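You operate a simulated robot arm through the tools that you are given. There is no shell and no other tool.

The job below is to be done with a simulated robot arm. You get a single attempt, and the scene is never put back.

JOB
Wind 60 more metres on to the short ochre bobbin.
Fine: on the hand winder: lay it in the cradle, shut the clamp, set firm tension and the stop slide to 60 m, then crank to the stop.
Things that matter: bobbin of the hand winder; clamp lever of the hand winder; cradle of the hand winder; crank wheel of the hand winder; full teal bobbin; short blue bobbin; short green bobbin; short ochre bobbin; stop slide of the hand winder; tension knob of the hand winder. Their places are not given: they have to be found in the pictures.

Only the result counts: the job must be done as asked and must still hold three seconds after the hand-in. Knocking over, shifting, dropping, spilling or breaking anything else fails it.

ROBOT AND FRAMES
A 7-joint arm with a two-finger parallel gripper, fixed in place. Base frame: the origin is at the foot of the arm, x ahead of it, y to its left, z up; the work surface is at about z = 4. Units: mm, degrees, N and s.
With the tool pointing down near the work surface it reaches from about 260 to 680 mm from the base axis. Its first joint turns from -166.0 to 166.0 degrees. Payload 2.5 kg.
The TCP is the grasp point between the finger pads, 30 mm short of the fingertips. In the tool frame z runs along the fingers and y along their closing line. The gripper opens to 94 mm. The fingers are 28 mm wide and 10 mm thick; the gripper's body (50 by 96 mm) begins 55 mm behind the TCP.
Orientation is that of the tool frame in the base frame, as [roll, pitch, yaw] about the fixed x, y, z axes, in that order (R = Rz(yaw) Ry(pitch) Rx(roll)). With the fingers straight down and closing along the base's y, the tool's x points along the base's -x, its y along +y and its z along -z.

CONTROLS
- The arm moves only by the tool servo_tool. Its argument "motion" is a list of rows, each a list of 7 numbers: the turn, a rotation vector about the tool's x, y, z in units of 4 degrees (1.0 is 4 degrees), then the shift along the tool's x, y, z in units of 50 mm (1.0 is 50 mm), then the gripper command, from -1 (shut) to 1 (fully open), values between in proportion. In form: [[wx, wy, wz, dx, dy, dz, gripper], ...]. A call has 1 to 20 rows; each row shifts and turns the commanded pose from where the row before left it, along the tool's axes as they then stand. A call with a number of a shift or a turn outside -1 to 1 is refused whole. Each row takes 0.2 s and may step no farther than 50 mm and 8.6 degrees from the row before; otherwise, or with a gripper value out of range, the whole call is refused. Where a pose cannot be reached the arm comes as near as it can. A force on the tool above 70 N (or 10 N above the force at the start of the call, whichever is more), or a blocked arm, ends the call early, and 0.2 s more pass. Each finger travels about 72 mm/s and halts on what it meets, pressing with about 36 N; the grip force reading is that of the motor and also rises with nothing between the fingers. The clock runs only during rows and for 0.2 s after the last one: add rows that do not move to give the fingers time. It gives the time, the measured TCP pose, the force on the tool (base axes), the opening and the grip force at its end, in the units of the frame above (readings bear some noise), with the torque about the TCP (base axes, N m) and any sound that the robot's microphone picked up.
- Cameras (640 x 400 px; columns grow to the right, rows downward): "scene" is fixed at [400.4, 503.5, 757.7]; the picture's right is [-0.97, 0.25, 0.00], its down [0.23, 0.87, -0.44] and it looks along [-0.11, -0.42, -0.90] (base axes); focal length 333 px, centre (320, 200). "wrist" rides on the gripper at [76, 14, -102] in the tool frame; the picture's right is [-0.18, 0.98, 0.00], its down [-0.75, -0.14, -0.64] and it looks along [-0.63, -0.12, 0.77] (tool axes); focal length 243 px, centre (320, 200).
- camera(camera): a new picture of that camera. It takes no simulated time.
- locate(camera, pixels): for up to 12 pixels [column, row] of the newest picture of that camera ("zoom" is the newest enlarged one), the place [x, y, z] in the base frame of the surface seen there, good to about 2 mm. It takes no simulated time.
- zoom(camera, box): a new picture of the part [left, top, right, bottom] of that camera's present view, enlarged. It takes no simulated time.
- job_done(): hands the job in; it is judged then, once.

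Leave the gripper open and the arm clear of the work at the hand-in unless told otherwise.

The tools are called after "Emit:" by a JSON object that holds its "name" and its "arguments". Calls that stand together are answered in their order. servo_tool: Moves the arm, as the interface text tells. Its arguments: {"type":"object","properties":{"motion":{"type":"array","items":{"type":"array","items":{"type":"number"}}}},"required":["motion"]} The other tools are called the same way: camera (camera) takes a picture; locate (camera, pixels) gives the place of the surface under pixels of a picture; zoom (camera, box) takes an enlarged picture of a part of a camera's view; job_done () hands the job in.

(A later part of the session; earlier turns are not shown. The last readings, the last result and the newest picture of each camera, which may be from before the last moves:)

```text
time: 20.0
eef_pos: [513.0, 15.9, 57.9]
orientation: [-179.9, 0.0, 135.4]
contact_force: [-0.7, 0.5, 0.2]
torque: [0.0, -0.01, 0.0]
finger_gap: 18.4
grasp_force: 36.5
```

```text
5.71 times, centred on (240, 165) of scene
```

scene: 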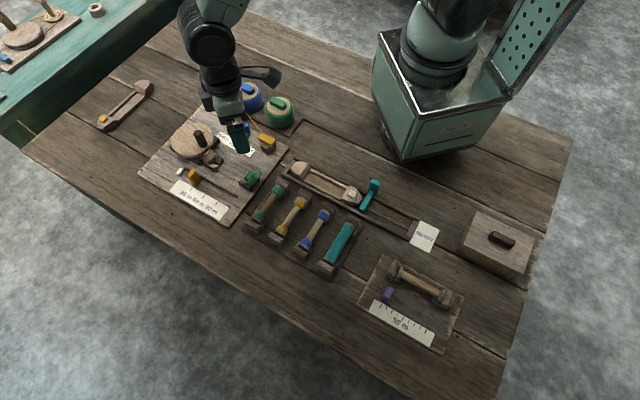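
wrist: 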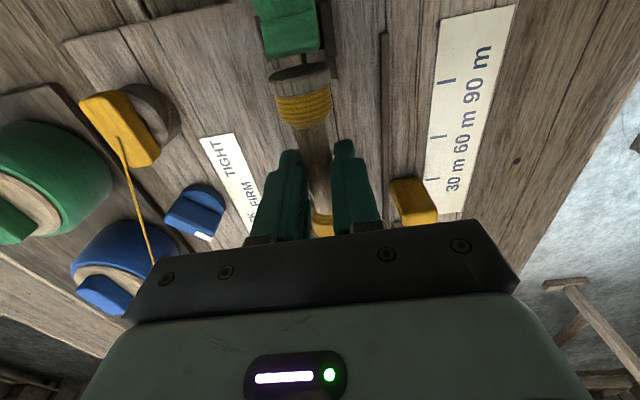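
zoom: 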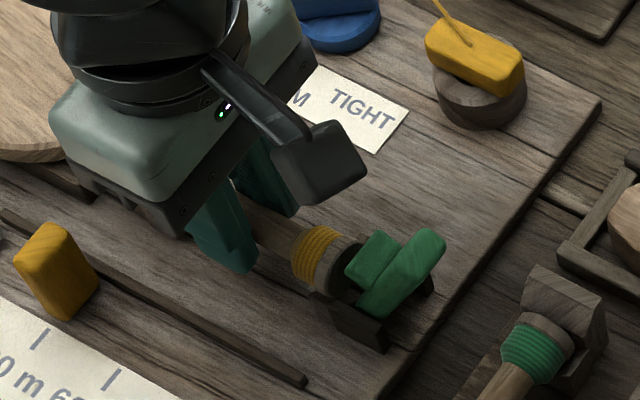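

I'll locate the flange and the tail V notch to compare their cross positions.

Emit:
{"name": "locate", "arguments": {"camera": "scene", "pixels": [[238, 175]]}}

Emit:
{"name": "zoom", "arguments": {"camera": "wrist", "box": [240, 0, 400, 130]}}

Emit:
{"name": "locate", "arguments": {"camera": "zoom", "pixels": [[168, 270], [355, 235], [262, 265], [250, 215], [237, 190], [290, 380], [275, 330], [180, 185], [230, 170], [345, 180], [135, 215], [100, 200]]}}

```text
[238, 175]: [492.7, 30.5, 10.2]
```

```text
3.08 times, centred on (320, 65) of wrist
```

zoom: 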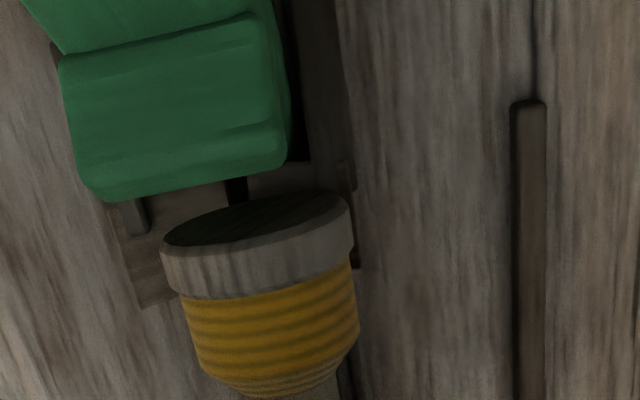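

```text
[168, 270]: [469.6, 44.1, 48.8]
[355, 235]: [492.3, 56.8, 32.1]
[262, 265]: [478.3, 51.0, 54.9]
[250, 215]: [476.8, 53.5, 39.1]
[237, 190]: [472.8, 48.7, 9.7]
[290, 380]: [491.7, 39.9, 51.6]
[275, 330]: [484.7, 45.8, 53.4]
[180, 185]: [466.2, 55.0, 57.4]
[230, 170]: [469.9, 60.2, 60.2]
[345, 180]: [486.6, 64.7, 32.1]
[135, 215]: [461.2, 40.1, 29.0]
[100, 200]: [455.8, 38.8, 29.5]
```

The flange centre sits about 2 mm too far in +v. I'll shift 2 mm back, then lower in small steps while watching the force.

Emit:
{"name": "servo_tool", "arguments": {"motion": [[0, 0, 0, 0, -0.04, 0, -1], [0, 0, 0, 0, 0, 0.04, -1], [0, 0, 0, 0, 0, 0.04, -1], [0, 0, 0, 0, 0, 0, -1]]}}

Emit:
{"name": "servo_tool", "arguments": {"motion": [[0, 0, 0, 0, 0, 0.03, -1], [0, 0, 0, 0, 0, 0, -1]]}}

```text
time: 21.0
eef_pos: [511.6, 15.2, 52.0]
orientation: [180.0, 0.0, 135.4]
contact_force: [0.1, 0.2, -0.1]
torque: [-0.01, 0.0, 0.0]
finger_gap: 19.1
grasp_force: 36.2
```

```text
time: 21.6
eef_pos: [512.5, 14.3, 51.0]
orientation: [179.9, 0.0, 135.5]
contact_force: [-2.9, -1.0, 1.5]
torque: [0.05, 0.14, 0.18]
finger_gap: 18.7
grasp_force: 35.8
```

Light contact has begun, with small torques. I'll go down another 1–2 mm in small steps.

Emit:
{"name": "servo_tool", "arguments": {"motion": [[0, 0, 0, 0, 0, 0.02, -1], [0, 0, 0, 0, 0, 0, -1]]}}

Emit:
{"name": "servo_tool", "arguments": {"motion": [[0, 0, 0, 0, 0, 0.02, -1], [0, 0, 0, 0, 0, 0, -1]]}}

Emit:
{"name": "zoom", "arguments": {"camera": "wrist", "box": [240, 0, 400, 130]}}

Emit:
{"name": "zoom", "arguments": {"camera": "scene", "box": [200, 130, 280, 200]}}

```text
time: 22.2
eef_pos: [512.6, 12.8, 50.9]
orientation: [-179.9, 0.0, 135.4]
contact_force: [-9.9, -4.9, 15.1]
torque: [0.01, 0.17, 0.2]
finger_gap: 18.5
grasp_force: 35.9
```

```text
time: 22.8
eef_pos: [511.8, 12.9, 49.2]
orientation: [-179.9, 0.1, 135.4]
contact_force: [-19.6, -12.1, 30.5]
torque: [-0.03, 0.41, 0.1]
finger_gap: 18.7
grasp_force: 36.1
```

```text
3.08 times, centred on (320, 65) of wrist
```

zoom: 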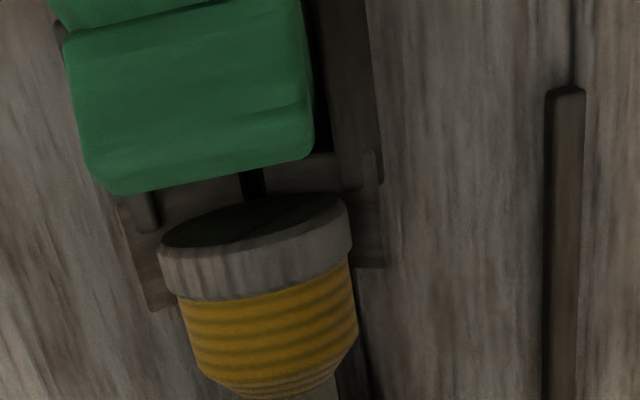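

```text
5.71 times, centred on (240, 165) of scene
```

zoom: 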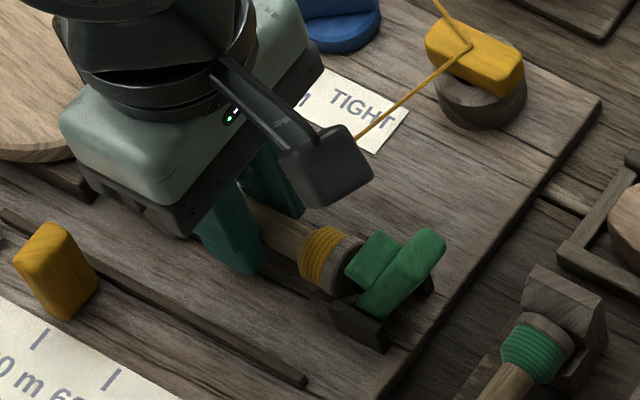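

The thread now runs from the yellow guide to the bobbin, so the bobbin lies in the cradle. The force pushes the tool towards -v, so I'll ease 1.5 mm that way and up slightly to unload.

Emit:
{"name": "servo_tool", "arguments": {"motion": [[0, 0, 0, 0, -0.04, -0.015, -1], [0, 0, 0, 0, 0, 0, -1]]}}

```text
time: 23.4
eef_pos: [512.1, 13.4, 48.9]
orientation: [179.9, 0.1, 135.3]
contact_force: [-2.5, -10.7, 8.1]
torque: [-0.12, 0.12, 0.02]
finger_gap: 18.5
grasp_force: 35.8
```

The force has dropped to about 13 N in total. I'll open the fingers to about 45 mm to release the bobbin.

Emit:
{"name": "servo_tool", "arguments": {"motion": [[0, 0, 0, 0, 0, 0, -0.4], [0, 0, 0, 0, 0, 0, -0.2], [0, 0, 0, 0, 0, 0, 0], [0, 0, 0, 0, 0, 0, 0]]}}

Emit:
{"name": "zoom", "arguments": {"camera": "wrist", "box": [220, 0, 420, 250]}}

Emit:
{"name": "zoom", "arguments": {"camera": "scene", "box": [200, 130, 280, 200]}}

```text
time: 24.4
eef_pos: [511.0, 13.8, 48.4]
orientation: [-180.0, 0.0, 135.4]
contact_force: [0.0, -0.4, -0.6]
torque: [-0.02, -0.01, 0.03]
finger_gap: 46.8
grasp_force: 0.0
```

```text
1.60 times, centred on (320, 125) of wrist
```

zoom: 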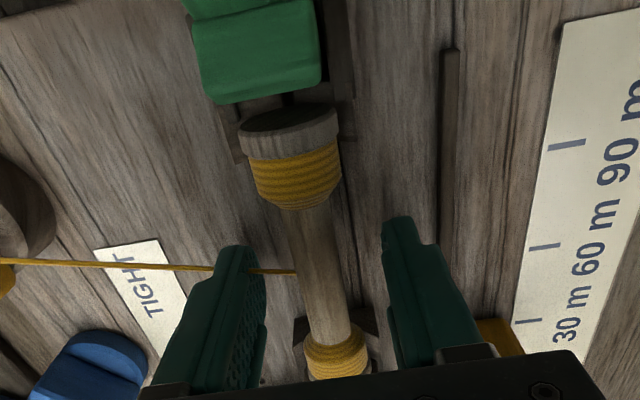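

```text
5.71 times, centred on (240, 165) of scene
```

zoom: 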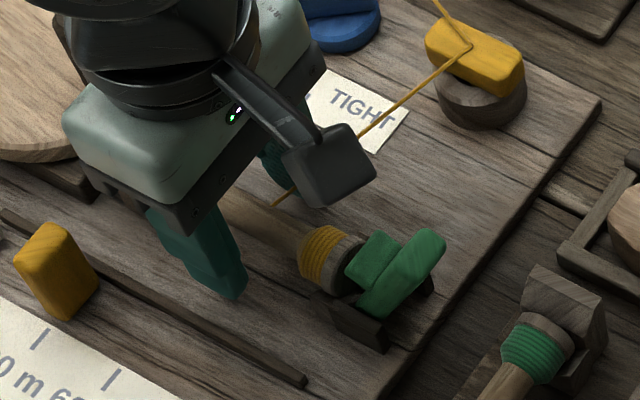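

The bobbin lies in the cradle. I'll raise the tool straight up about 100 mm and take a look.

Emit:
{"name": "servo_tool", "arguments": {"motion": [[0, 0, 0, 0, 0, -0.3, 0], [0, 0, 0, 0, 0, -0.6, 0], [0, 0, 0, 0, 0, -0.8, 0], [0, 0, 0, 0, 0, -0.8, 0], [0, 0, 0, 0, 0, 0, 0]]}}

Emit:
{"name": "camera", "arguments": {"camera": "wrist"}}

Emit:
{"name": "zoom", "arguments": {"camera": "wrist", "box": [230, 0, 410, 160]}}

Emit:
{"name": "zoom", "arguments": {"camera": "scene", "box": [180, 110, 280, 200]}}

```text
time: 25.6
eef_pos: [508.5, 13.2, 174.2]
orientation: [-179.9, 0.0, 135.4]
contact_force: [0.2, 0.0, 0.5]
torque: [0.03, -0.06, 0.0]
finger_gap: 47.2
grasp_force: 0.0
```

```text
taken
```

wrist: 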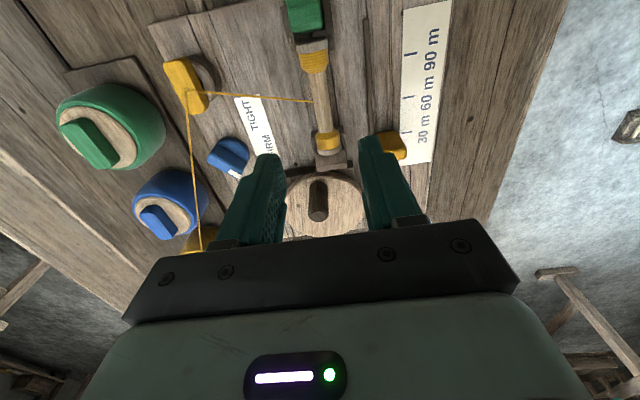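

```text
2.50 times, centred on (320, 80) of wrist
```

zoom: 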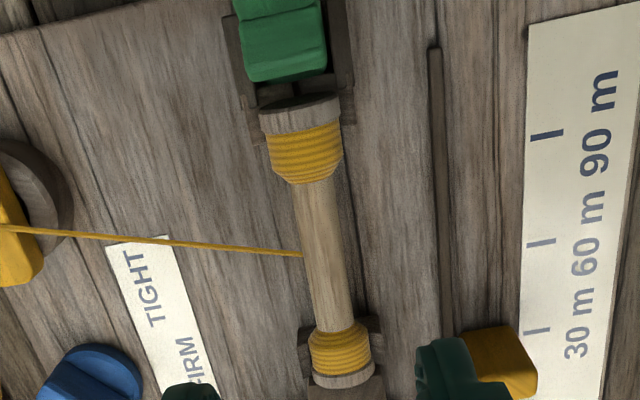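

```text
4.44 times, centred on (230, 155) of scene
```

zoom: 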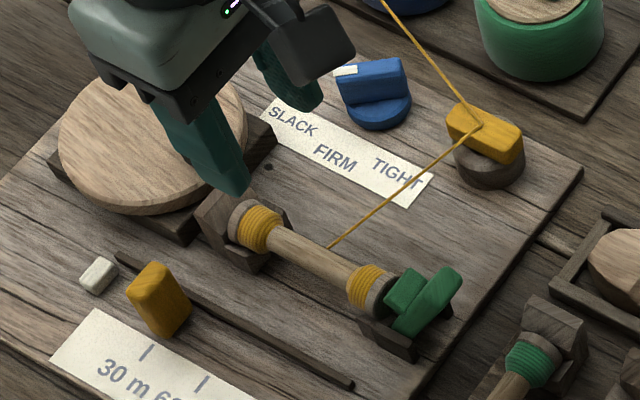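

The bobbin is seated between the head and tail V blocks. Next is the clamp: I'll close the fingers, move past the lever to U≈185 along the axis, and come down behind it with the tips at about z 70.

Emit:
{"name": "servo_tool", "arguments": {"motion": [[0, 0, 0, 0.64, 0.015, 0, -1], [0, 0, 0, 0.64, 0.015, 0, -1], [0, 0, 0, 0.64, 0.015, 0, -1], [0, 0, 0, 0.64, 0.015, 0, -1], [0, 0, 0, 0, 0, 0, -1], [0, 0, 0, 0, 0, 0, -1]]}}

Emit:
{"name": "camera", "arguments": {"camera": "wrist"}}

Emit:
{"name": "zoom", "arguments": {"camera": "scene", "box": [180, 110, 300, 220]}}

```text
time: 27.0
eef_pos: [422.7, 105.2, 175.3]
orientation: [-179.9, 0.0, 135.4]
contact_force: [0.4, -0.7, 0.0]
torque: [0.02, -0.01, 0.03]
finger_gap: 0.0
grasp_force: 33.7
```

```text
taken
```

wrist: 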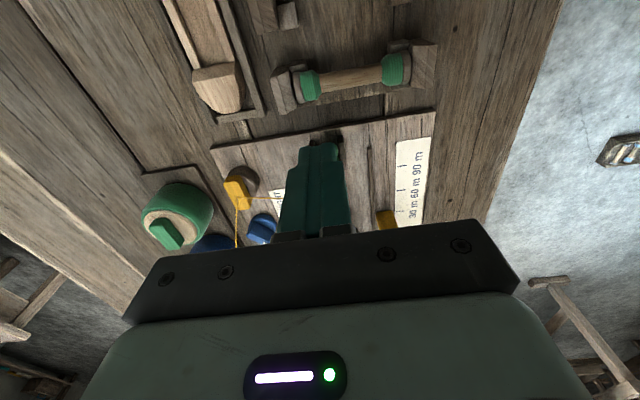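

```text
3.64 times, centred on (240, 165) of scene
```

zoom: 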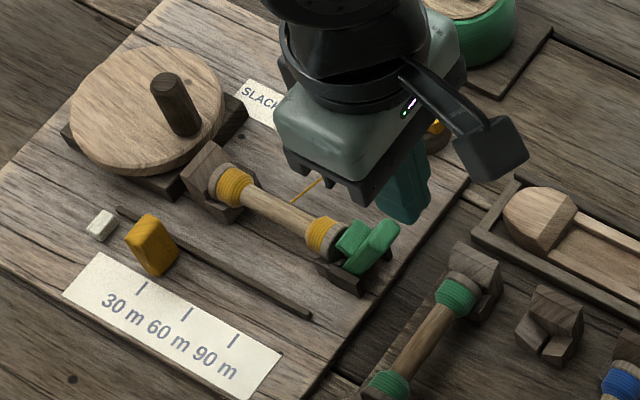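

The TCP is at U≈183, behind the lever. I'll lower about 72 mm so the tips reach about z 72.

Emit:
{"name": "servo_tool", "arguments": {"motion": [[0, 0, 0, 0, -0.04, 0.36, -1], [0, 0, 0, 0, 0, 0.36, -1], [0, 0, 0, 0, 0, 0.36, -1], [0, 0, 0, 0, 0, 0.36, -1], [0, 0, 0, 0, 0, 0, -1]]}}

Emit:
{"name": "zoom", "arguments": {"camera": "scene", "box": [210, 130, 300, 210]}}

```text
time: 28.2
eef_pos: [421.5, 103.8, 101.5]
orientation: [179.9, -0.1, 135.5]
contact_force: [-0.2, 0.4, 0.1]
torque: [-0.03, 0.01, 0.0]
finger_gap: 0.1
grasp_force: 33.1
```

```text
5.00 times, centred on (255, 170) of scene
```

zoom: 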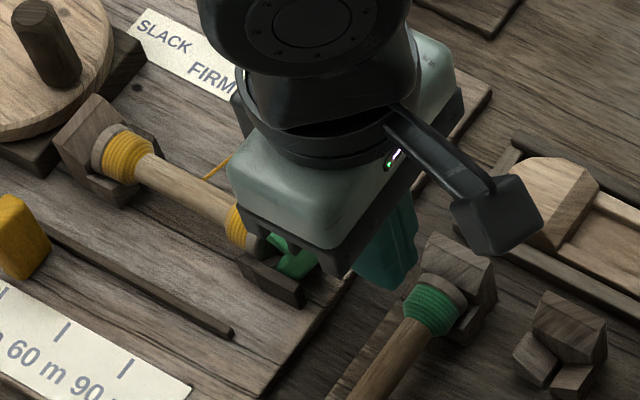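

The fingertips are behind the lever. I'll push towards the head (tool -x) in small steps and read the force.

Emit:
{"name": "servo_tool", "arguments": {"motion": [[0, 0, 0, -0.1, 0, 0, -1], [0, 0, 0, -0.1, 0, 0, -1], [0, 0, 0, -0.1, 0, 0, -1], [0, 0, 0, 0, 0, 0, -1]]}}

Emit:
{"name": "servo_tool", "arguments": {"motion": [[0, 0, 0, -0.1, 0, 0, -1], [0, 0, 0, -0.1, 0, 0, -1], [0, 0, 0, 0, 0, 0, -1]]}}

Emit:
{"name": "zoom", "arguments": {"camera": "scene", "box": [210, 130, 300, 210]}}

```text
time: 29.2
eef_pos: [431.9, 93.7, 102.3]
orientation: [179.9, 0.0, 135.4]
contact_force: [-0.8, 0.1, 0.3]
torque: [0.01, 0.02, 0.0]
finger_gap: 0.0
grasp_force: 33.2
```

```text
time: 30.0
eef_pos: [438.1, 86.3, 103.0]
orientation: [180.0, -0.1, 135.4]
contact_force: [0.7, -0.4, 0.0]
torque: [-0.03, 0.02, -0.02]
finger_gap: 0.1
grasp_force: 32.7
```

```text
5.00 times, centred on (255, 170) of scene
```

zoom: 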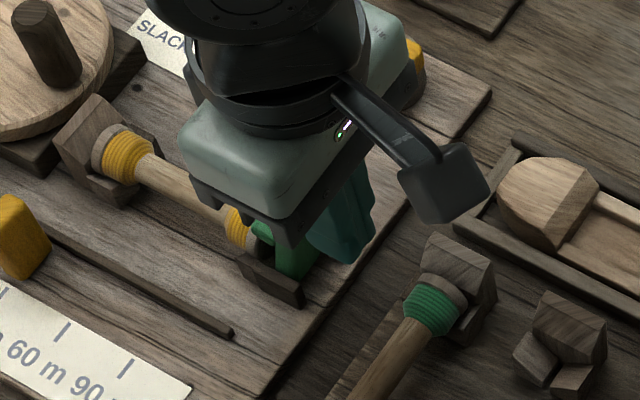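

There's no force yet at U≈158, so the lever may be turning freely. I'll keep pushing another 15 mm and look.

Emit:
{"name": "servo_tool", "arguments": {"motion": [[0, 0, 0, -0.1, 0, 0, -1], [0, 0, 0, -0.1, 0, 0, -1], [0, 0, 0, -0.1, 0, 0, -1], [0, 0, 0, 0, 0, 0, -1]]}}

Emit:
{"name": "camera", "arguments": {"camera": "wrist"}}

Emit:
{"name": "zoom", "arguments": {"camera": "scene", "box": [210, 140, 280, 200]}}

```text
time: 31.0
eef_pos: [449.4, 75.5, 102.5]
orientation: [-179.9, 0.0, 135.5]
contact_force: [0.2, -0.8, 0.0]
torque: [0.0, 0.01, 0.0]
finger_gap: 0.0
grasp_force: 33.0
```

```text
taken
```

wrist: 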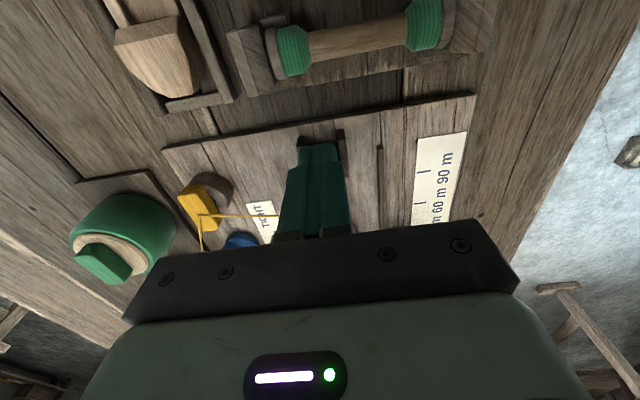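

```text
6.67 times, centred on (245, 170) of scene
```

zoom: 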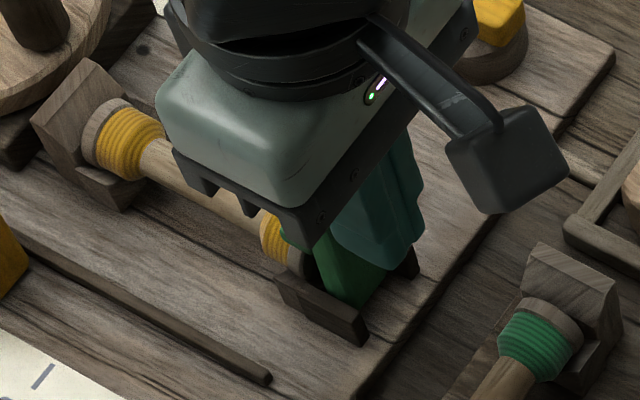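

The lever is turning with the fingers, now near upright and still with no force. I'll continue pushing towards the head.

Emit:
{"name": "servo_tool", "arguments": {"motion": [[0, 0, 0, -0.08, 0, 0, -1], [0, 0, 0, -0.08, 0, 0, -1], [0, 0, 0, -0.08, 0, 0, -1], [0, 0, 0, 0, 0, 0, -1]]}}

Emit:
{"name": "zoom", "arguments": {"camera": "scene", "box": [210, 140, 280, 200]}}

```text
time: 32.0
eef_pos: [453.1, 72.3, 100.9]
orientation: [-179.9, -0.8, 135.8]
contact_force: [-33.8, 32.6, 20.6]
torque: [0.91, 0.71, -0.03]
finger_gap: 0.0
grasp_force: 33.0
```

```text
6.67 times, centred on (245, 170) of scene
```

zoom: 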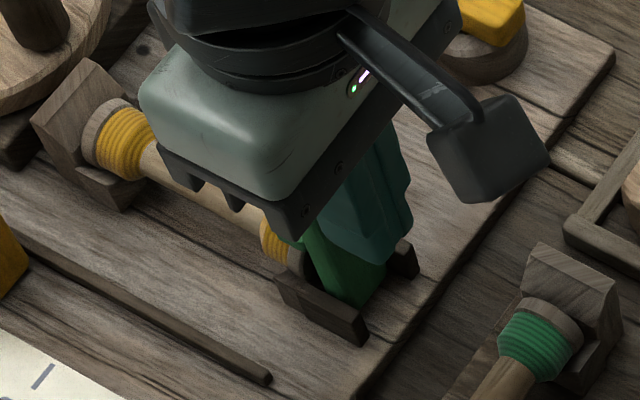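

Resistance of about 47 N came up at U≈138, so the lever has met its stop. I'll back off, rise and inspect it.

Emit:
{"name": "servo_tool", "arguments": {"motion": [[0, 0, 0, 0.16, 0, 0, -1], [0, 0, 0, 0.4, 0, 0, -1], [0, 0, 0, 0.4, 0, 0, -1], [0, 0, 0, 0, 0, -0.8, -1], [0, 0, 0, 0, 0, -0.8, -1], [0, 0, 0, 0.8, 0, 0, -1], [0, 0, 0, 0.8, 0, 0, -1], [0, 0, 0, 0, 0, 0, -1]]}}

Emit:
{"name": "camera", "arguments": {"camera": "wrist"}}

Emit:
{"name": "zoom", "arguments": {"camera": "scene", "box": [200, 130, 280, 200]}}

```text
time: 33.8
eef_pos: [366.2, 156.1, 182.2]
orientation: [180.0, -0.1, 135.4]
contact_force: [0.2, 0.0, -0.9]
torque: [0.01, 0.01, 0.01]
finger_gap: 0.2
grasp_force: 32.8
```

```text
taken
```

wrist: 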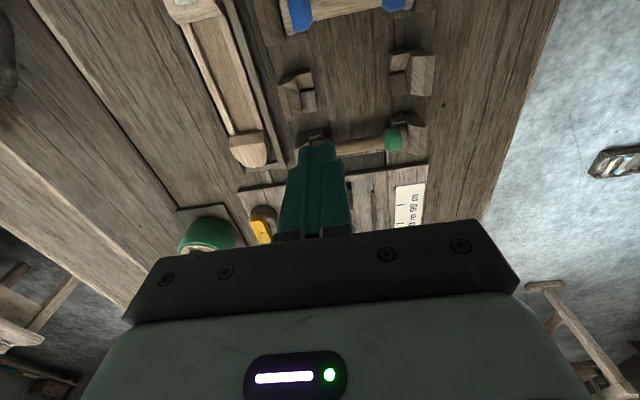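

```text
5.71 times, centred on (240, 165) of scene
```

zoom: 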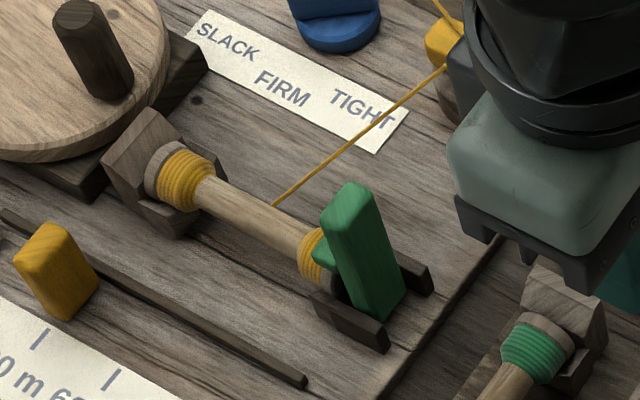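

The lever stands about upright with its pad over the bobbin's flange. I'll locate points on it to check its final angle.

Emit:
{"name": "zoom", "arguments": {"camera": "scene", "box": [230, 150, 265, 190]}}

Emit:
{"name": "locate", "arguments": {"camera": "zoom", "pixels": [[330, 130], [260, 165], [380, 340], [320, 250], [250, 270], [230, 250], [180, 280], [330, 115], [410, 330], [300, 180], [240, 330], [275, 130]]}}

```text
10.00 times, centred on (248, 170) of scene
```

zoom: 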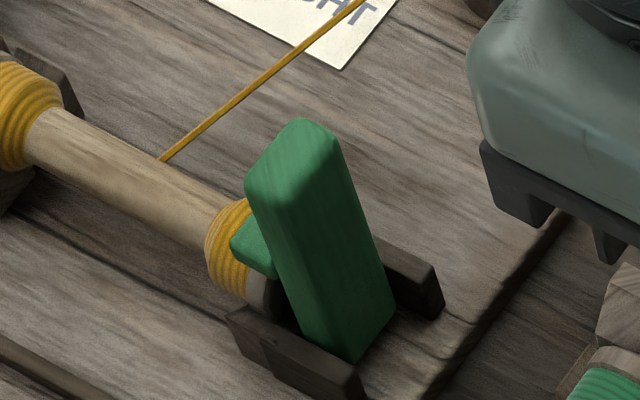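

```text
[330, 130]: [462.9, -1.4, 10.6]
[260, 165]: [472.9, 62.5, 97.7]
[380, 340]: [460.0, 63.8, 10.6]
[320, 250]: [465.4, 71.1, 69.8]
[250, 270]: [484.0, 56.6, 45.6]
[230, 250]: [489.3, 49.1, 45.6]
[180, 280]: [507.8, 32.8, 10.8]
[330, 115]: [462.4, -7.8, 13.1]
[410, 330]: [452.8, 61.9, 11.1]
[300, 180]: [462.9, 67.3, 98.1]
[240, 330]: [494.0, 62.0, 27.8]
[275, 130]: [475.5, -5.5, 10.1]
```

The lever's back face is vertical at U≈128 and the pad bears on the flange, so the clamp is shut. Next is the tension knob; I'll move above it at about (455,-90).

Emit:
{"name": "servo_tool", "arguments": {"motion": [[0, 0, 0, -0.787, -0.376, 0, 0], [0, 0, 0, -0.787, -0.376, 0, 0], [0, 0, 0, -0.787, -0.376, 0, 0], [0, 0, 0, -0.787, -0.376, 0, 0], [0, 0, 0, -0.787, -0.376, 0, 0], [0, 0, 0, -0.787, -0.376, 0, 0], [0, 0, 0, 0, 0, 0, 0]]}}

Emit:
{"name": "camera", "arguments": {"camera": "wrist"}}

Emit:
{"name": "camera", "arguments": {"camera": "scene"}}

```text
time: 35.4
eef_pos: [454.5, -89.8, 185.5]
orientation: [-180.0, 0.0, 135.6]
contact_force: [0.3, 0.4, -0.2]
torque: [0.03, 0.02, 0.01]
finger_gap: 47.2
grasp_force: 0.2
```

```text
taken
```

wrist: 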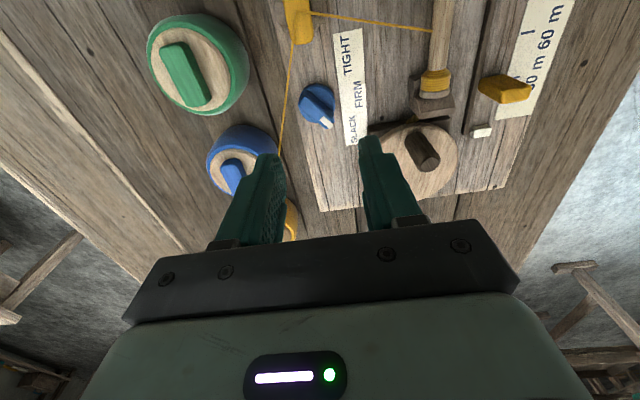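

```text
taken
```

scene: 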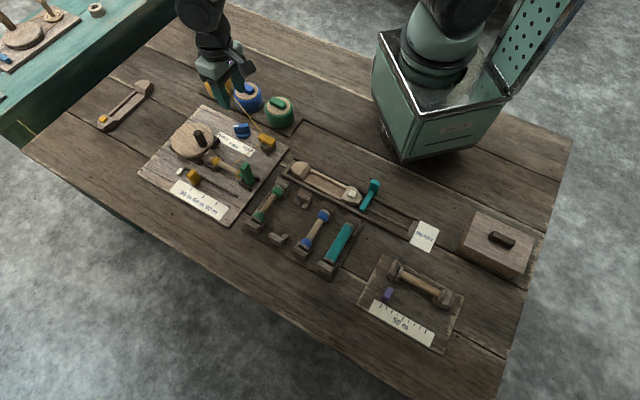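

The knob is at (318,105) in the wrist view. I'll zoom in on it and locate the bar ends, base rim and label words.

Emit:
{"name": "zoom", "arguments": {"camera": "wrist", "box": [270, 20, 390, 160]}}

Emit:
{"name": "zoom", "arguments": {"camera": "scene", "box": [210, 110, 290, 170]}}

```text
2.86 times, centred on (330, 90) of wrist
```

zoom: 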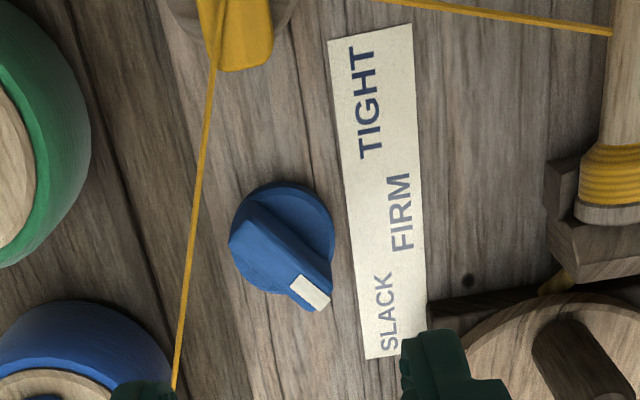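

```text
6.67 times, centred on (250, 140) of scene
```

zoom: 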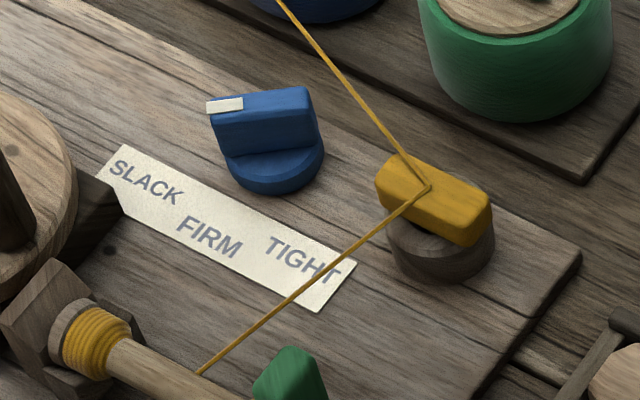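

The white pointer end faces SLACK. I'll locate the label words and knob points in this scene zoom.

Emit:
{"name": "locate", "arguments": {"camera": "zoom", "pixels": [[145, 183], [208, 238], [303, 262], [215, 107], [240, 103], [265, 100], [302, 92], [225, 150], [275, 188], [320, 158], [235, 180], [270, 130]]}}

Emit:
{"name": "zoom", "arguments": {"camera": "wrist", "box": [290, 60, 350, 130]}}

```text
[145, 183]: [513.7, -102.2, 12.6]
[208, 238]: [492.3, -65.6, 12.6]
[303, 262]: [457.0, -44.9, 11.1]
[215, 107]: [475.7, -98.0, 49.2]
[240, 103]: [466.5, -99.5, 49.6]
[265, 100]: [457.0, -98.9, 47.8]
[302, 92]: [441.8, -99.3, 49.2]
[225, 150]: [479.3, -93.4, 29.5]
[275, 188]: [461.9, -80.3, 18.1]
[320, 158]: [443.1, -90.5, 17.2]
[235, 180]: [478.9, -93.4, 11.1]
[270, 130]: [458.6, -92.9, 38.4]
```

```text
5.71 times, centred on (320, 95) of wrist
```

zoom: 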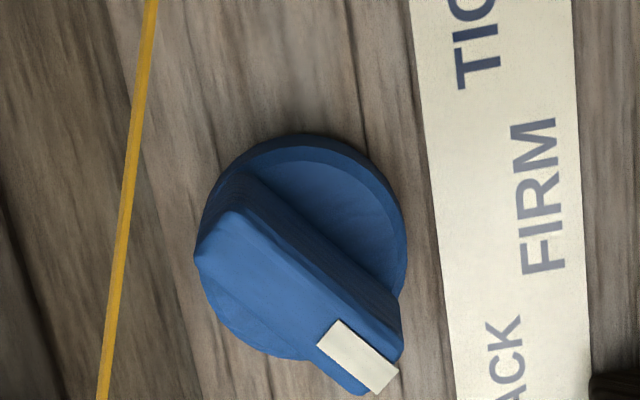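

I'll locate the bar's top face corners and the disc rim in the wrist zoom too.

Emit:
{"name": "locate", "arguments": {"camera": "zoom", "pixels": [[235, 215], [200, 255], [340, 325], [320, 345], [395, 370], [375, 390], [395, 350], [405, 245], [300, 140], [205, 290], [290, 290], [330, 215]]}}

Emit:
{"name": "locate", "arguments": {"camera": "wrist", "pixels": [[353, 125], [358, 94], [348, 55], [318, 105], [330, 120], [304, 95]]}}

```text
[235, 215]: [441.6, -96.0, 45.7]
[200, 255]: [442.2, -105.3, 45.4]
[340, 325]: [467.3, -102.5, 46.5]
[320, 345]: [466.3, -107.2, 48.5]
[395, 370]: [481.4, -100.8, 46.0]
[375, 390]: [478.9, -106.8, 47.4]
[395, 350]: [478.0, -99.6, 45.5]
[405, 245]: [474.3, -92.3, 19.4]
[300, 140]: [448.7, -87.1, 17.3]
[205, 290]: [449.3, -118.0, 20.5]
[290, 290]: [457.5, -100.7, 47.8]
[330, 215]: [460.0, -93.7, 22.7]
```

```text
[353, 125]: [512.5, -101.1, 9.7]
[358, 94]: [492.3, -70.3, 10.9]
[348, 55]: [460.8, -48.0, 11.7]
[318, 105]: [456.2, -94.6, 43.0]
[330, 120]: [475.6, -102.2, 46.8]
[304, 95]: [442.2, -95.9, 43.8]
```

The knob axis is near (459,-102). The bar now points at about -2° (SLACK) and FIRM lies at about 45.5° from the axis, so the knob needs about +47°. I'll turn the tool to yaw 178, set a gap of about 33 mm and come down to z of about 100 over the knob.

Emit:
{"name": "servo_tool", "arguments": {"motion": [[0, 0, -0.966, 0, 0, 0, -0.3], [0, 0, -0.966, 0, 0, 0, -0.3], [0, 0, -0.966, 0, 0, 0, -0.3], [0, 0, -0.966, 0, 0, 0, -0.3], [0, 0, -0.966, 0, 0, 0, -0.3], [0, 0, -0.966, 0, 0, 0, -0.3], [0, 0, -0.966, 0, 0, 0, -0.3], [0, 0, -0.966, 0, 0, 0, -0.3], [0, 0, -0.966, 0, 0, 0, -0.3], [0, 0, -0.966, 0, 0, 0, -0.3], [0, 0, -0.966, 0, 0, 0, -0.3], [0, 0, 0, -0.05, -0.12, 0.4, -0.3], [0, 0, 0, -0.05, -0.12, 0.4, -0.3], [0, 0, 0, 0, 0, 0.4, -0.3], [0, 0, 0, 0, 0, 0.4, -0.3], [0, 0, 0, 0, 0, 0, -0.3]]}}

Emit:
{"name": "camera", "arguments": {"camera": "wrist"}}

Emit:
{"name": "zoom", "arguments": {"camera": "scene", "box": [200, 90, 290, 160]}}

```text
time: 38.8
eef_pos: [459.0, -101.0, 102.5]
orientation: [-180.0, 0.0, 177.9]
contact_force: [-0.7, -0.9, -0.5]
torque: [-0.02, 0.02, 0.01]
finger_gap: 32.8
grasp_force: 0.1
```

```text
taken
```

wrist: 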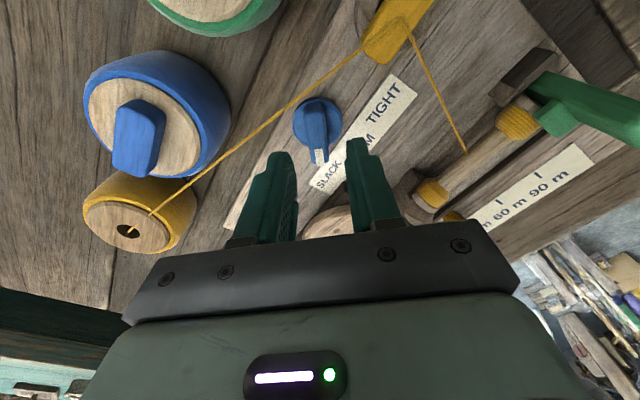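

```text
5.71 times, centred on (245, 125) of scene
```

zoom: 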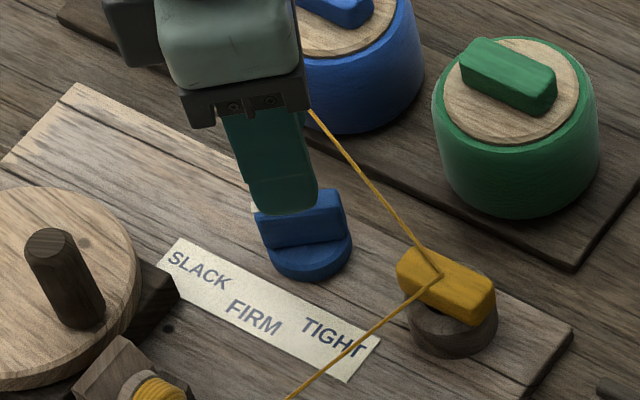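

The knob is at (318,125) between the fingers. I'll locate its bar again from this viewpoint.

Emit:
{"name": "zoom", "arguments": {"camera": "wrist", "box": [280, 80, 360, 180]}}

Emit:
{"name": "locate", "arguments": {"camera": "wrist", "pixels": [[309, 98], [326, 99], [313, 140], [327, 140], [319, 162], [327, 160], [297, 122], [339, 120], [320, 118], [316, 98]]}}

```text
4.00 times, centred on (320, 130) of wrist
```

zoom: 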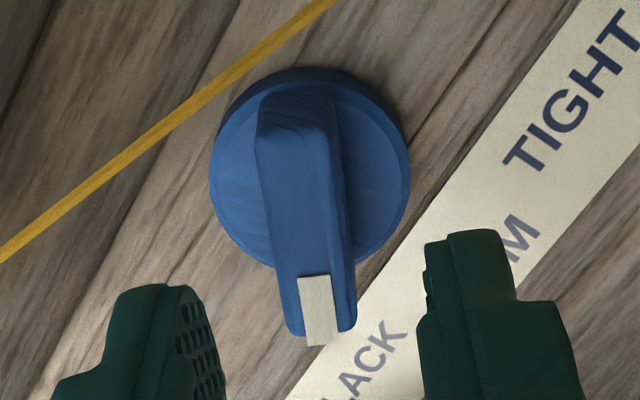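

```text
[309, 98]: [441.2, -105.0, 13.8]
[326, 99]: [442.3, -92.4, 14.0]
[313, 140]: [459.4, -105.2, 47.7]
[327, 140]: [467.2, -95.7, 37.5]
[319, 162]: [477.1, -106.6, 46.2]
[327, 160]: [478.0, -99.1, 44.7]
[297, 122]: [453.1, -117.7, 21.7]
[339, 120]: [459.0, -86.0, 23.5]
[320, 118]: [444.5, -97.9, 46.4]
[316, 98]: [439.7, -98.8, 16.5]
```

The bar's centre line is at y of about -102 and it is at about -3°. I'll shift 1 mm in -y and lower to z of about 57, so the tips stop just above the disc.

Emit:
{"name": "servo_tool", "arguments": {"motion": [[0, 0, 0, 0, -0.02, 0.3, -0.3], [0, 0, 0, 0, 0, 0.3, -0.3], [0, 0, 0, 0, 0, 0.2, -0.3], [0, 0, 0, 0, 0, 0, -0.3]]}}

```text
time: 39.8
eef_pos: [457.6, -102.5, 63.8]
orientation: [-180.0, 0.0, 177.9]
contact_force: [-0.2, -0.3, -0.4]
torque: [0.0, -0.01, -0.01]
finger_gap: 33.0
grasp_force: 0.1
```

At z 63.8 it's clear. I'll go down 6 mm more and close on the bar.

Emit:
{"name": "servo_tool", "arguments": {"motion": [[0, 0, 0, 0, 0, 0.12, -0.3], [0, 0, 0, 0, 0, 0, -0.3], [0, 0, 0, 0, 0, 0, -0.6], [0, 0, 0, 0, 0, 0, -0.8], [0, 0, 0, 0, 0, 0, -1], [0, 0, 0, 0, 0, 0, -1]]}}

Emit:
{"name": "camera", "arguments": {"camera": "wrist"}}

```text
time: 41.2
eef_pos: [458.3, -102.9, 58.1]
orientation: [-180.0, 0.1, 177.9]
contact_force: [4.2, -5.8, -7.2]
torque: [-0.02, -0.07, 0.0]
finger_gap: 14.0
grasp_force: 44.9
```

```text
taken
```

wrist: 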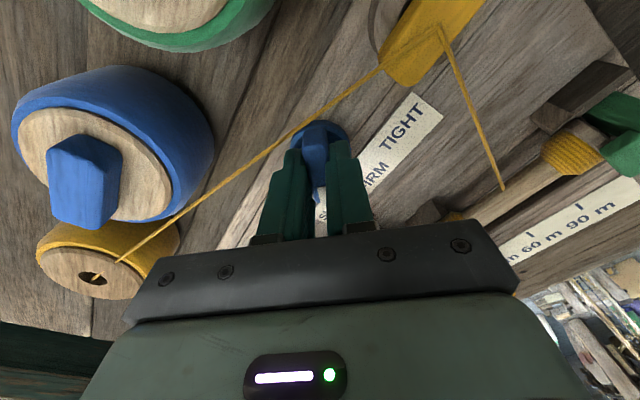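

The bar is gripped with a 14 mm gap. I'll turn the tool counter-clockwise (seen from above) in 3.6° steps, about 22° first, and watch the torque.

Emit:
{"name": "servo_tool", "arguments": {"motion": [[0, 0, -0.5, 0, 0, 0, -1], [0, 0, -0.9, 0, 0, 0, -1], [0, 0, -0.9, 0, 0, 0, -1], [0, 0, -0.9, 0, 0, 0, -1], [0, 0, -0.9, 0, 0, 0, -1], [0, 0, -0.9, 0, 0, 0, -1], [0, 0, 0, 0, 0, 0, -1]]}}

Emit:
{"name": "zoom", "arguments": {"camera": "wrist", "box": [260, 70, 420, 240]}}

```text
time: 42.8
eef_pos: [458.8, -103.6, 56.0]
orientation: [-180.0, -0.2, -162.1]
contact_force: [-21.5, -17.5, 26.2]
torque: [-0.39, 0.54, 0.01]
finger_gap: 13.9
grasp_force: 44.9
```

```text
2.35 times, centred on (340, 155) of wrist
```

zoom: 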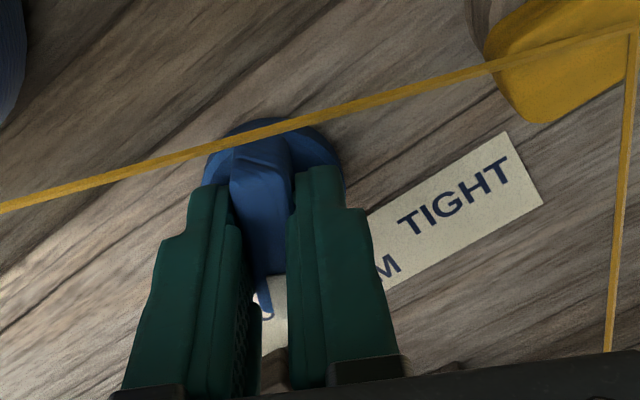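

It turned 20° to yaw -162 and the bar follows, but side and vertical forces have built up. I'll shift about 1.5 mm to relieve them before turning further.

Emit:
{"name": "servo_tool", "arguments": {"motion": [[0, 0, 0, 0.036, -0.01, -0.034, -1], [0, 0, 0, 0, 0, 0, -1]]}}

```text
time: 43.4
eef_pos: [459.5, -102.6, 57.8]
orientation: [180.0, 0.1, -162.1]
contact_force: [9.2, -18.6, -36.9]
torque: [0.04, -0.1, 0.01]
finger_gap: 13.8
grasp_force: 45.5
```

The force is now -37 N in z and -19 N in y, so I over-corrected upwards. I'll make a finer correction.

Emit:
{"name": "servo_tool", "arguments": {"motion": [[0, 0, 0, 0, -0.014, 0.02, -1], [0, 0, 0, 0, 0, 0, -1]]}}

```text
time: 44.0
eef_pos: [459.4, -102.7, 58.3]
orientation: [-180.0, 0.1, -161.9]
contact_force: [13.8, -10.5, -35.7]
torque: [-0.17, -0.33, 0.0]
finger_gap: 14.1
grasp_force: 45.2
```

The z force is still -36 N. I'll lower a further 1 mm and check.

Emit:
{"name": "servo_tool", "arguments": {"motion": [[0, 0, 0, -0.008, -0.006, 0.02, -1], [0, 0, 0, 0, 0, 0, -1]]}}

```text
time: 44.6
eef_pos: [458.5, -102.4, 58.5]
orientation: [-180.0, 0.2, -162.1]
contact_force: [-0.6, -4.8, -4.8]
torque: [0.29, -1.3, 0.02]
finger_gap: 13.8
grasp_force: 45.2
```

The forces are near zero now. I'll turn another 14° and check.

Emit:
{"name": "servo_tool", "arguments": {"motion": [[0, 0, -0.9, 0, 0, 0, -1], [0, 0, -0.9, 0, 0, 0, -1], [0, 0, -0.9, 0, 0, 0, -1], [0, 0, -0.9, 0, 0, 0, -1], [0, 0, 0, 0, 0, 0, -1]]}}

```text
time: 45.8
eef_pos: [459.4, -103.6, 56.4]
orientation: [-179.9, 0.0, -147.6]
contact_force: [-14.1, 4.6, 36.1]
torque: [-0.02, 0.34, 0.02]
finger_gap: 13.8
grasp_force: 44.9
```

At yaw -147.6 it is pressing down 36 N. I'll ease up 1 mm and finish the turn, about 13° more.

Emit:
{"name": "servo_tool", "arguments": {"motion": [[0, 0, 0, 0.01, 0.004, -0.022, -1], [0, 0, 0, 0, 0, 0, -1]]}}

Emit:
{"name": "servo_tool", "arguments": {"motion": [[0, 0, -0.8, 0, 0, 0, -1], [0, 0, -0.8, 0, 0, 0, -1], [0, 0, -0.85, 0, 0, 0, -1], [0, 0, -0.85, 0, 0, 0, -1], [0, 0, 0, 0, 0, 0, -1]]}}

Emit:
{"name": "camera", "arguments": {"camera": "wrist"}}

```text
time: 46.4
eef_pos: [459.3, -102.4, 57.3]
orientation: [-179.9, 0.2, -147.8]
contact_force: [3.3, 1.6, 8.1]
torque: [-0.46, 0.91, -0.01]
finger_gap: 13.8
grasp_force: 45.0
```

```text
time: 47.6
eef_pos: [458.7, -102.2, 56.7]
orientation: [180.0, 0.0, -134.3]
contact_force: [6.6, 8.8, -2.3]
torque: [1.16, -1.16, 0.01]
finger_gap: 14.0
grasp_force: 45.3
```

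```text
taken
```

wrist: 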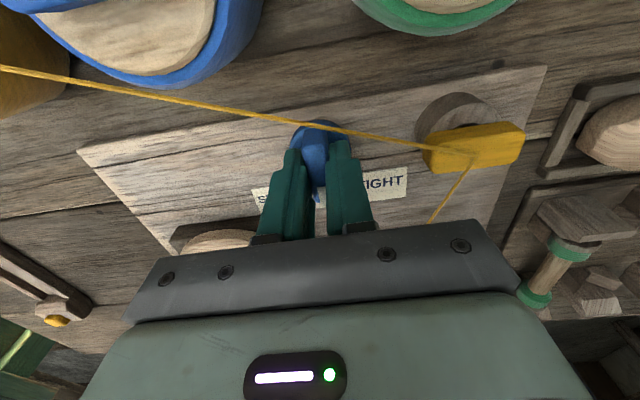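

Yaw is -134.3, so the bar should be at about 45.7°, the FIRM direction. I'll open and rise.

Emit:
{"name": "servo_tool", "arguments": {"motion": [[0, 0, 0, 0, 0, 0, -0.6], [0, 0, 0, 0, 0, 0, -0.4], [0, 0, 0, 0, 0, 0, -0.3], [0, 0, 0, 0, 0, -0.3, -0.3], [0, 0, 0, 0, 0, -0.7, -0.3], [0, 0, 0, 0, 0, -0.9, -0.3], [0, 0, 0, 0, 0, -0.9, -0.3], [0, 0, 0, 0, 0, 0, -0.3]]}}

Emit:
{"name": "camera", "arguments": {"camera": "wrist"}}

Emit:
{"name": "zoom", "arguments": {"camera": "wrist", "box": [260, 60, 420, 180]}}

Emit:
{"name": "zoom", "arguments": {"camera": "scene", "box": [200, 100, 290, 170]}}

```text
time: 49.4
eef_pos: [458.3, -104.9, 196.5]
orientation: [-180.0, -0.1, -134.4]
contact_force: [0.0, 0.2, 0.2]
torque: [0.01, 0.02, 0.03]
finger_gap: 32.9
grasp_force: 0.1
```

```text
taken
```

wrist: 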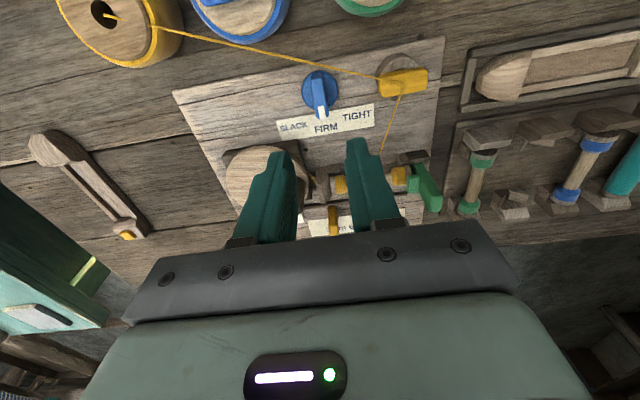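

```text
3.33 times, centred on (340, 120) of wrist
```

zoom: 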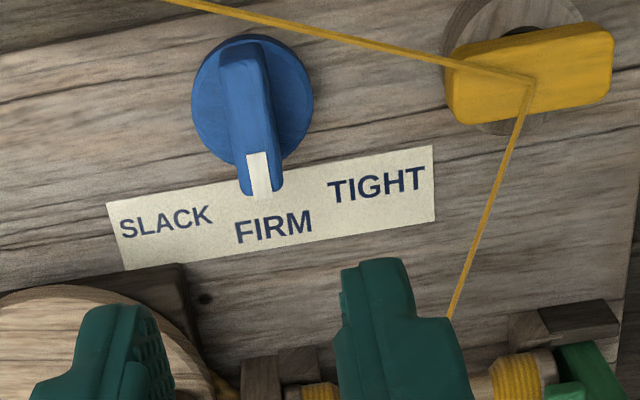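

```text
5.71 times, centred on (245, 135) of scene
```

zoom: 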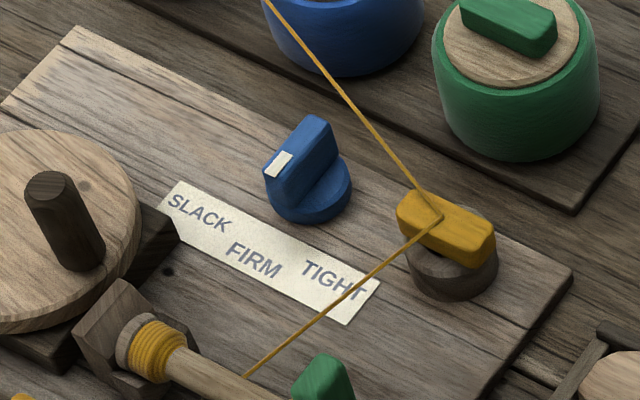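

The pointer now faces FIRM. I'll check the bar's angle with locate and also look at the slide and its marks.

Emit:
{"name": "locate", "arguments": {"camera": "wrist", "pixels": [[313, 76], [325, 75], [318, 112], [325, 112], [342, 128], [320, 129], [294, 126], [356, 116]]}}

Emit:
{"name": "zoom", "arguments": {"camera": "scene", "box": [165, 155, 245, 225]}}

```text
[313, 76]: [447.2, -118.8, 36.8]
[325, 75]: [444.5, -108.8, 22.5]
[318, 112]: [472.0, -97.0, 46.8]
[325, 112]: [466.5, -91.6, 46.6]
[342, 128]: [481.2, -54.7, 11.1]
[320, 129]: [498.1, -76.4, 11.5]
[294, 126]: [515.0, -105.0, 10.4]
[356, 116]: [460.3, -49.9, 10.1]
```

```text
5.71 times, centred on (205, 190) of scene
```

zoom: 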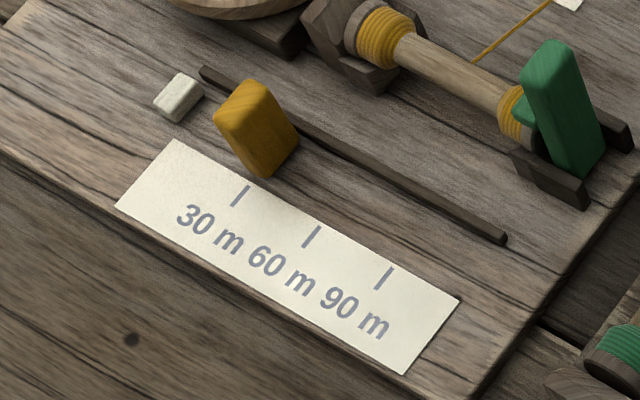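

The tension is on FIRM. Now the stop slide: I'll zoom tightly on it and its marks, and locate its edges.

Emit:
{"name": "zoom", "arguments": {"camera": "scene", "box": [180, 160, 230, 205]}}

Emit:
{"name": "locate", "arguments": {"camera": "zoom", "pixels": [[85, 110], [110, 65], [175, 75], [200, 145], [140, 195], [110, 160], [145, 150], [145, 95], [110, 218], [240, 288], [365, 360], [80, 85]]}}

```text
8.89 times, centred on (205, 182) of scene
```

zoom: 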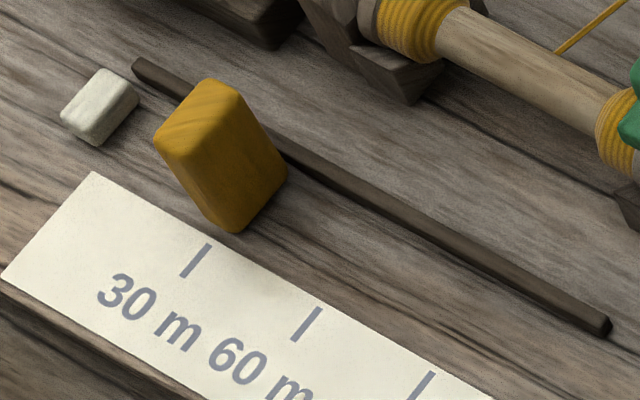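

```text
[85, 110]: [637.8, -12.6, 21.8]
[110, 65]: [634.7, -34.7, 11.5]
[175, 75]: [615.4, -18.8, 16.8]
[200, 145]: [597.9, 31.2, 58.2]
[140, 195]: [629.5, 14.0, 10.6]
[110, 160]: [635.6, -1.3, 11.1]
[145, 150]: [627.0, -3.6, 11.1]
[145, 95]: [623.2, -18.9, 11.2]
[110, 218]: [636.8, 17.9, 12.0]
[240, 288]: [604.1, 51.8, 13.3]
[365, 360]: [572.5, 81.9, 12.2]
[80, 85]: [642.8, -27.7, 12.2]
```

I'll locate the slide's actual corners and the marks in this zoom.

Emit:
{"name": "locate", "arguments": {"camera": "zoom", "pixels": [[162, 140], [210, 86], [232, 95], [194, 148], [234, 226], [280, 175], [240, 150], [185, 180], [195, 260], [307, 324], [422, 386], [215, 215]]}}

Emit:
{"name": "zoom", "arguments": {"camera": "wrist", "box": [295, 170, 365, 240]}}

```text
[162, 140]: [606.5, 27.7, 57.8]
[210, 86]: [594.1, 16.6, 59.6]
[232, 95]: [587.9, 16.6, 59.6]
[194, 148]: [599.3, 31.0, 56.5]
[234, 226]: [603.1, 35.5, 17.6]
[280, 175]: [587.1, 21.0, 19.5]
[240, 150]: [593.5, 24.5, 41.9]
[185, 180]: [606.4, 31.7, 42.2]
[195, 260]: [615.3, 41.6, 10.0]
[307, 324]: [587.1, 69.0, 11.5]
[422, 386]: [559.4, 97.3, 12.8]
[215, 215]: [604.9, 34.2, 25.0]
```

```text
5.71 times, centred on (330, 205) of wrist
```

zoom: 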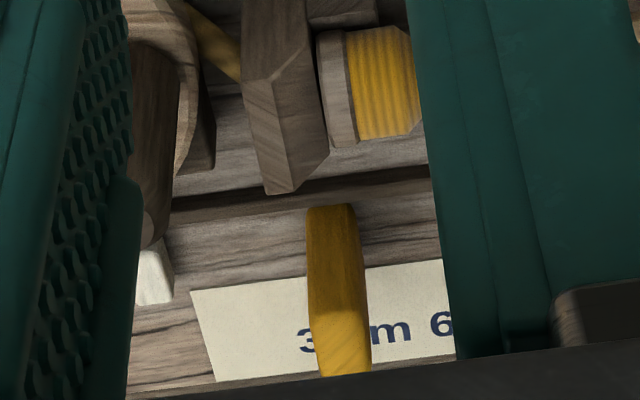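

The slide sits at the 30 m mark (U≈-0.5), its faces lie about 12.5 mm apart along the axis, and the 60 m mark is at U≈40. The current yaw closes along the slot, so I'll move above the slide at about (599,23).

Emit:
{"name": "servo_tool", "arguments": {"motion": [[0, 0, 0, -0.758, -0.044, 0, -0.2], [0, 0, 0, -0.758, -0.044, 0, -0.2], [0, 0, 0, -0.758, -0.044, 0, -0.2], [0, 0, 0, -0.758, -0.044, 0, -0.2], [0, 0, 0, -0.758, -0.044, 0, -0.2], [0, 0, 0, 0, 0, 0.5, -0.2], [0, 0, 0, 0, 0, 0.5, -0.2], [0, 0, 0, 0, 0, 0, -0.2]]}}

Emit:
{"name": "camera", "arguments": {"camera": "wrist"}}

Emit:
{"name": "zoom", "arguments": {"camera": "scene", "box": [150, 110, 250, 210]}}

```text
time: 51.2
eef_pos: [600.2, 24.9, 147.7]
orientation: [180.0, -0.1, -134.5]
contact_force: [0.5, 0.0, -0.1]
torque: [0.0, 0.02, 0.03]
finger_gap: 37.4
grasp_force: 0.0
```

```text
taken
```

wrist: 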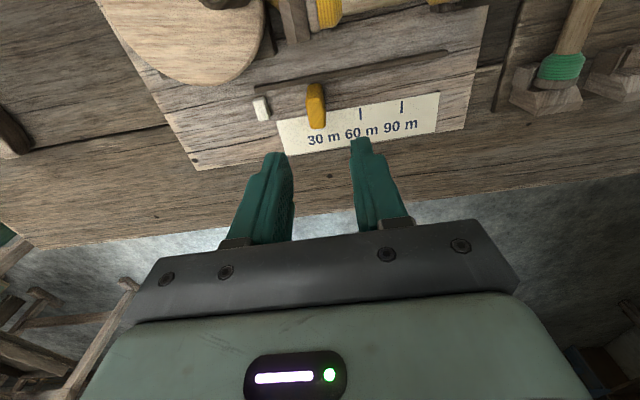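

```text
4.00 times, centred on (200, 160) of scene
```

zoom: 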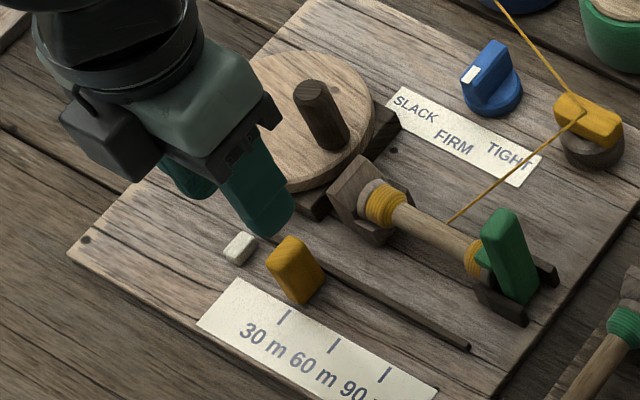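

The slide is at (316,105) in the wrist view. I'll zoom in and locate its faces and the marks from here.

Emit:
{"name": "zoom", "arguments": {"camera": "wrist", "box": [240, 50, 440, 175]}}

Emit:
{"name": "locate", "arguments": {"camera": "zoom", "pixels": [[215, 115], [260, 110], [220, 130], [265, 120], [230, 235], [275, 235], [245, 180], [245, 245], [382, 205], [515, 180], [250, 150], [265, 170]]}}

```text
3.20 times, centred on (340, 112) of wrist
```

zoom: 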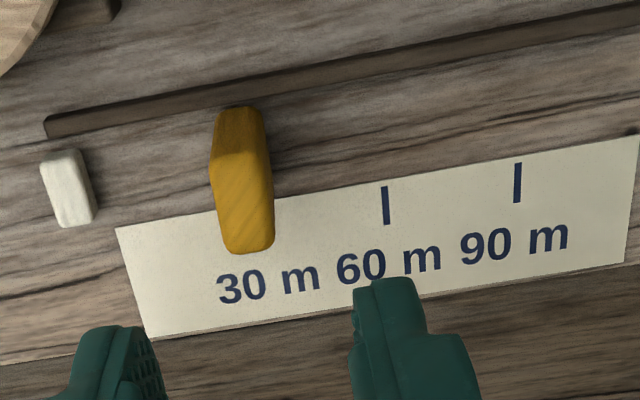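

```text
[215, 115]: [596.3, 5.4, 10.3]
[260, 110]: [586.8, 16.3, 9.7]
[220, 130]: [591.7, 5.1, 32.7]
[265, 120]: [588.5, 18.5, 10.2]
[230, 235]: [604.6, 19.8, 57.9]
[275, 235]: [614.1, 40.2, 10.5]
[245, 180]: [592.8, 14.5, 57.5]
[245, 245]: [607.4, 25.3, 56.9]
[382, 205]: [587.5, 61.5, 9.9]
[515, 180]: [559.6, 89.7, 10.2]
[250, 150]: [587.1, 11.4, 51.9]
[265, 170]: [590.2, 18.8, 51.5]
```

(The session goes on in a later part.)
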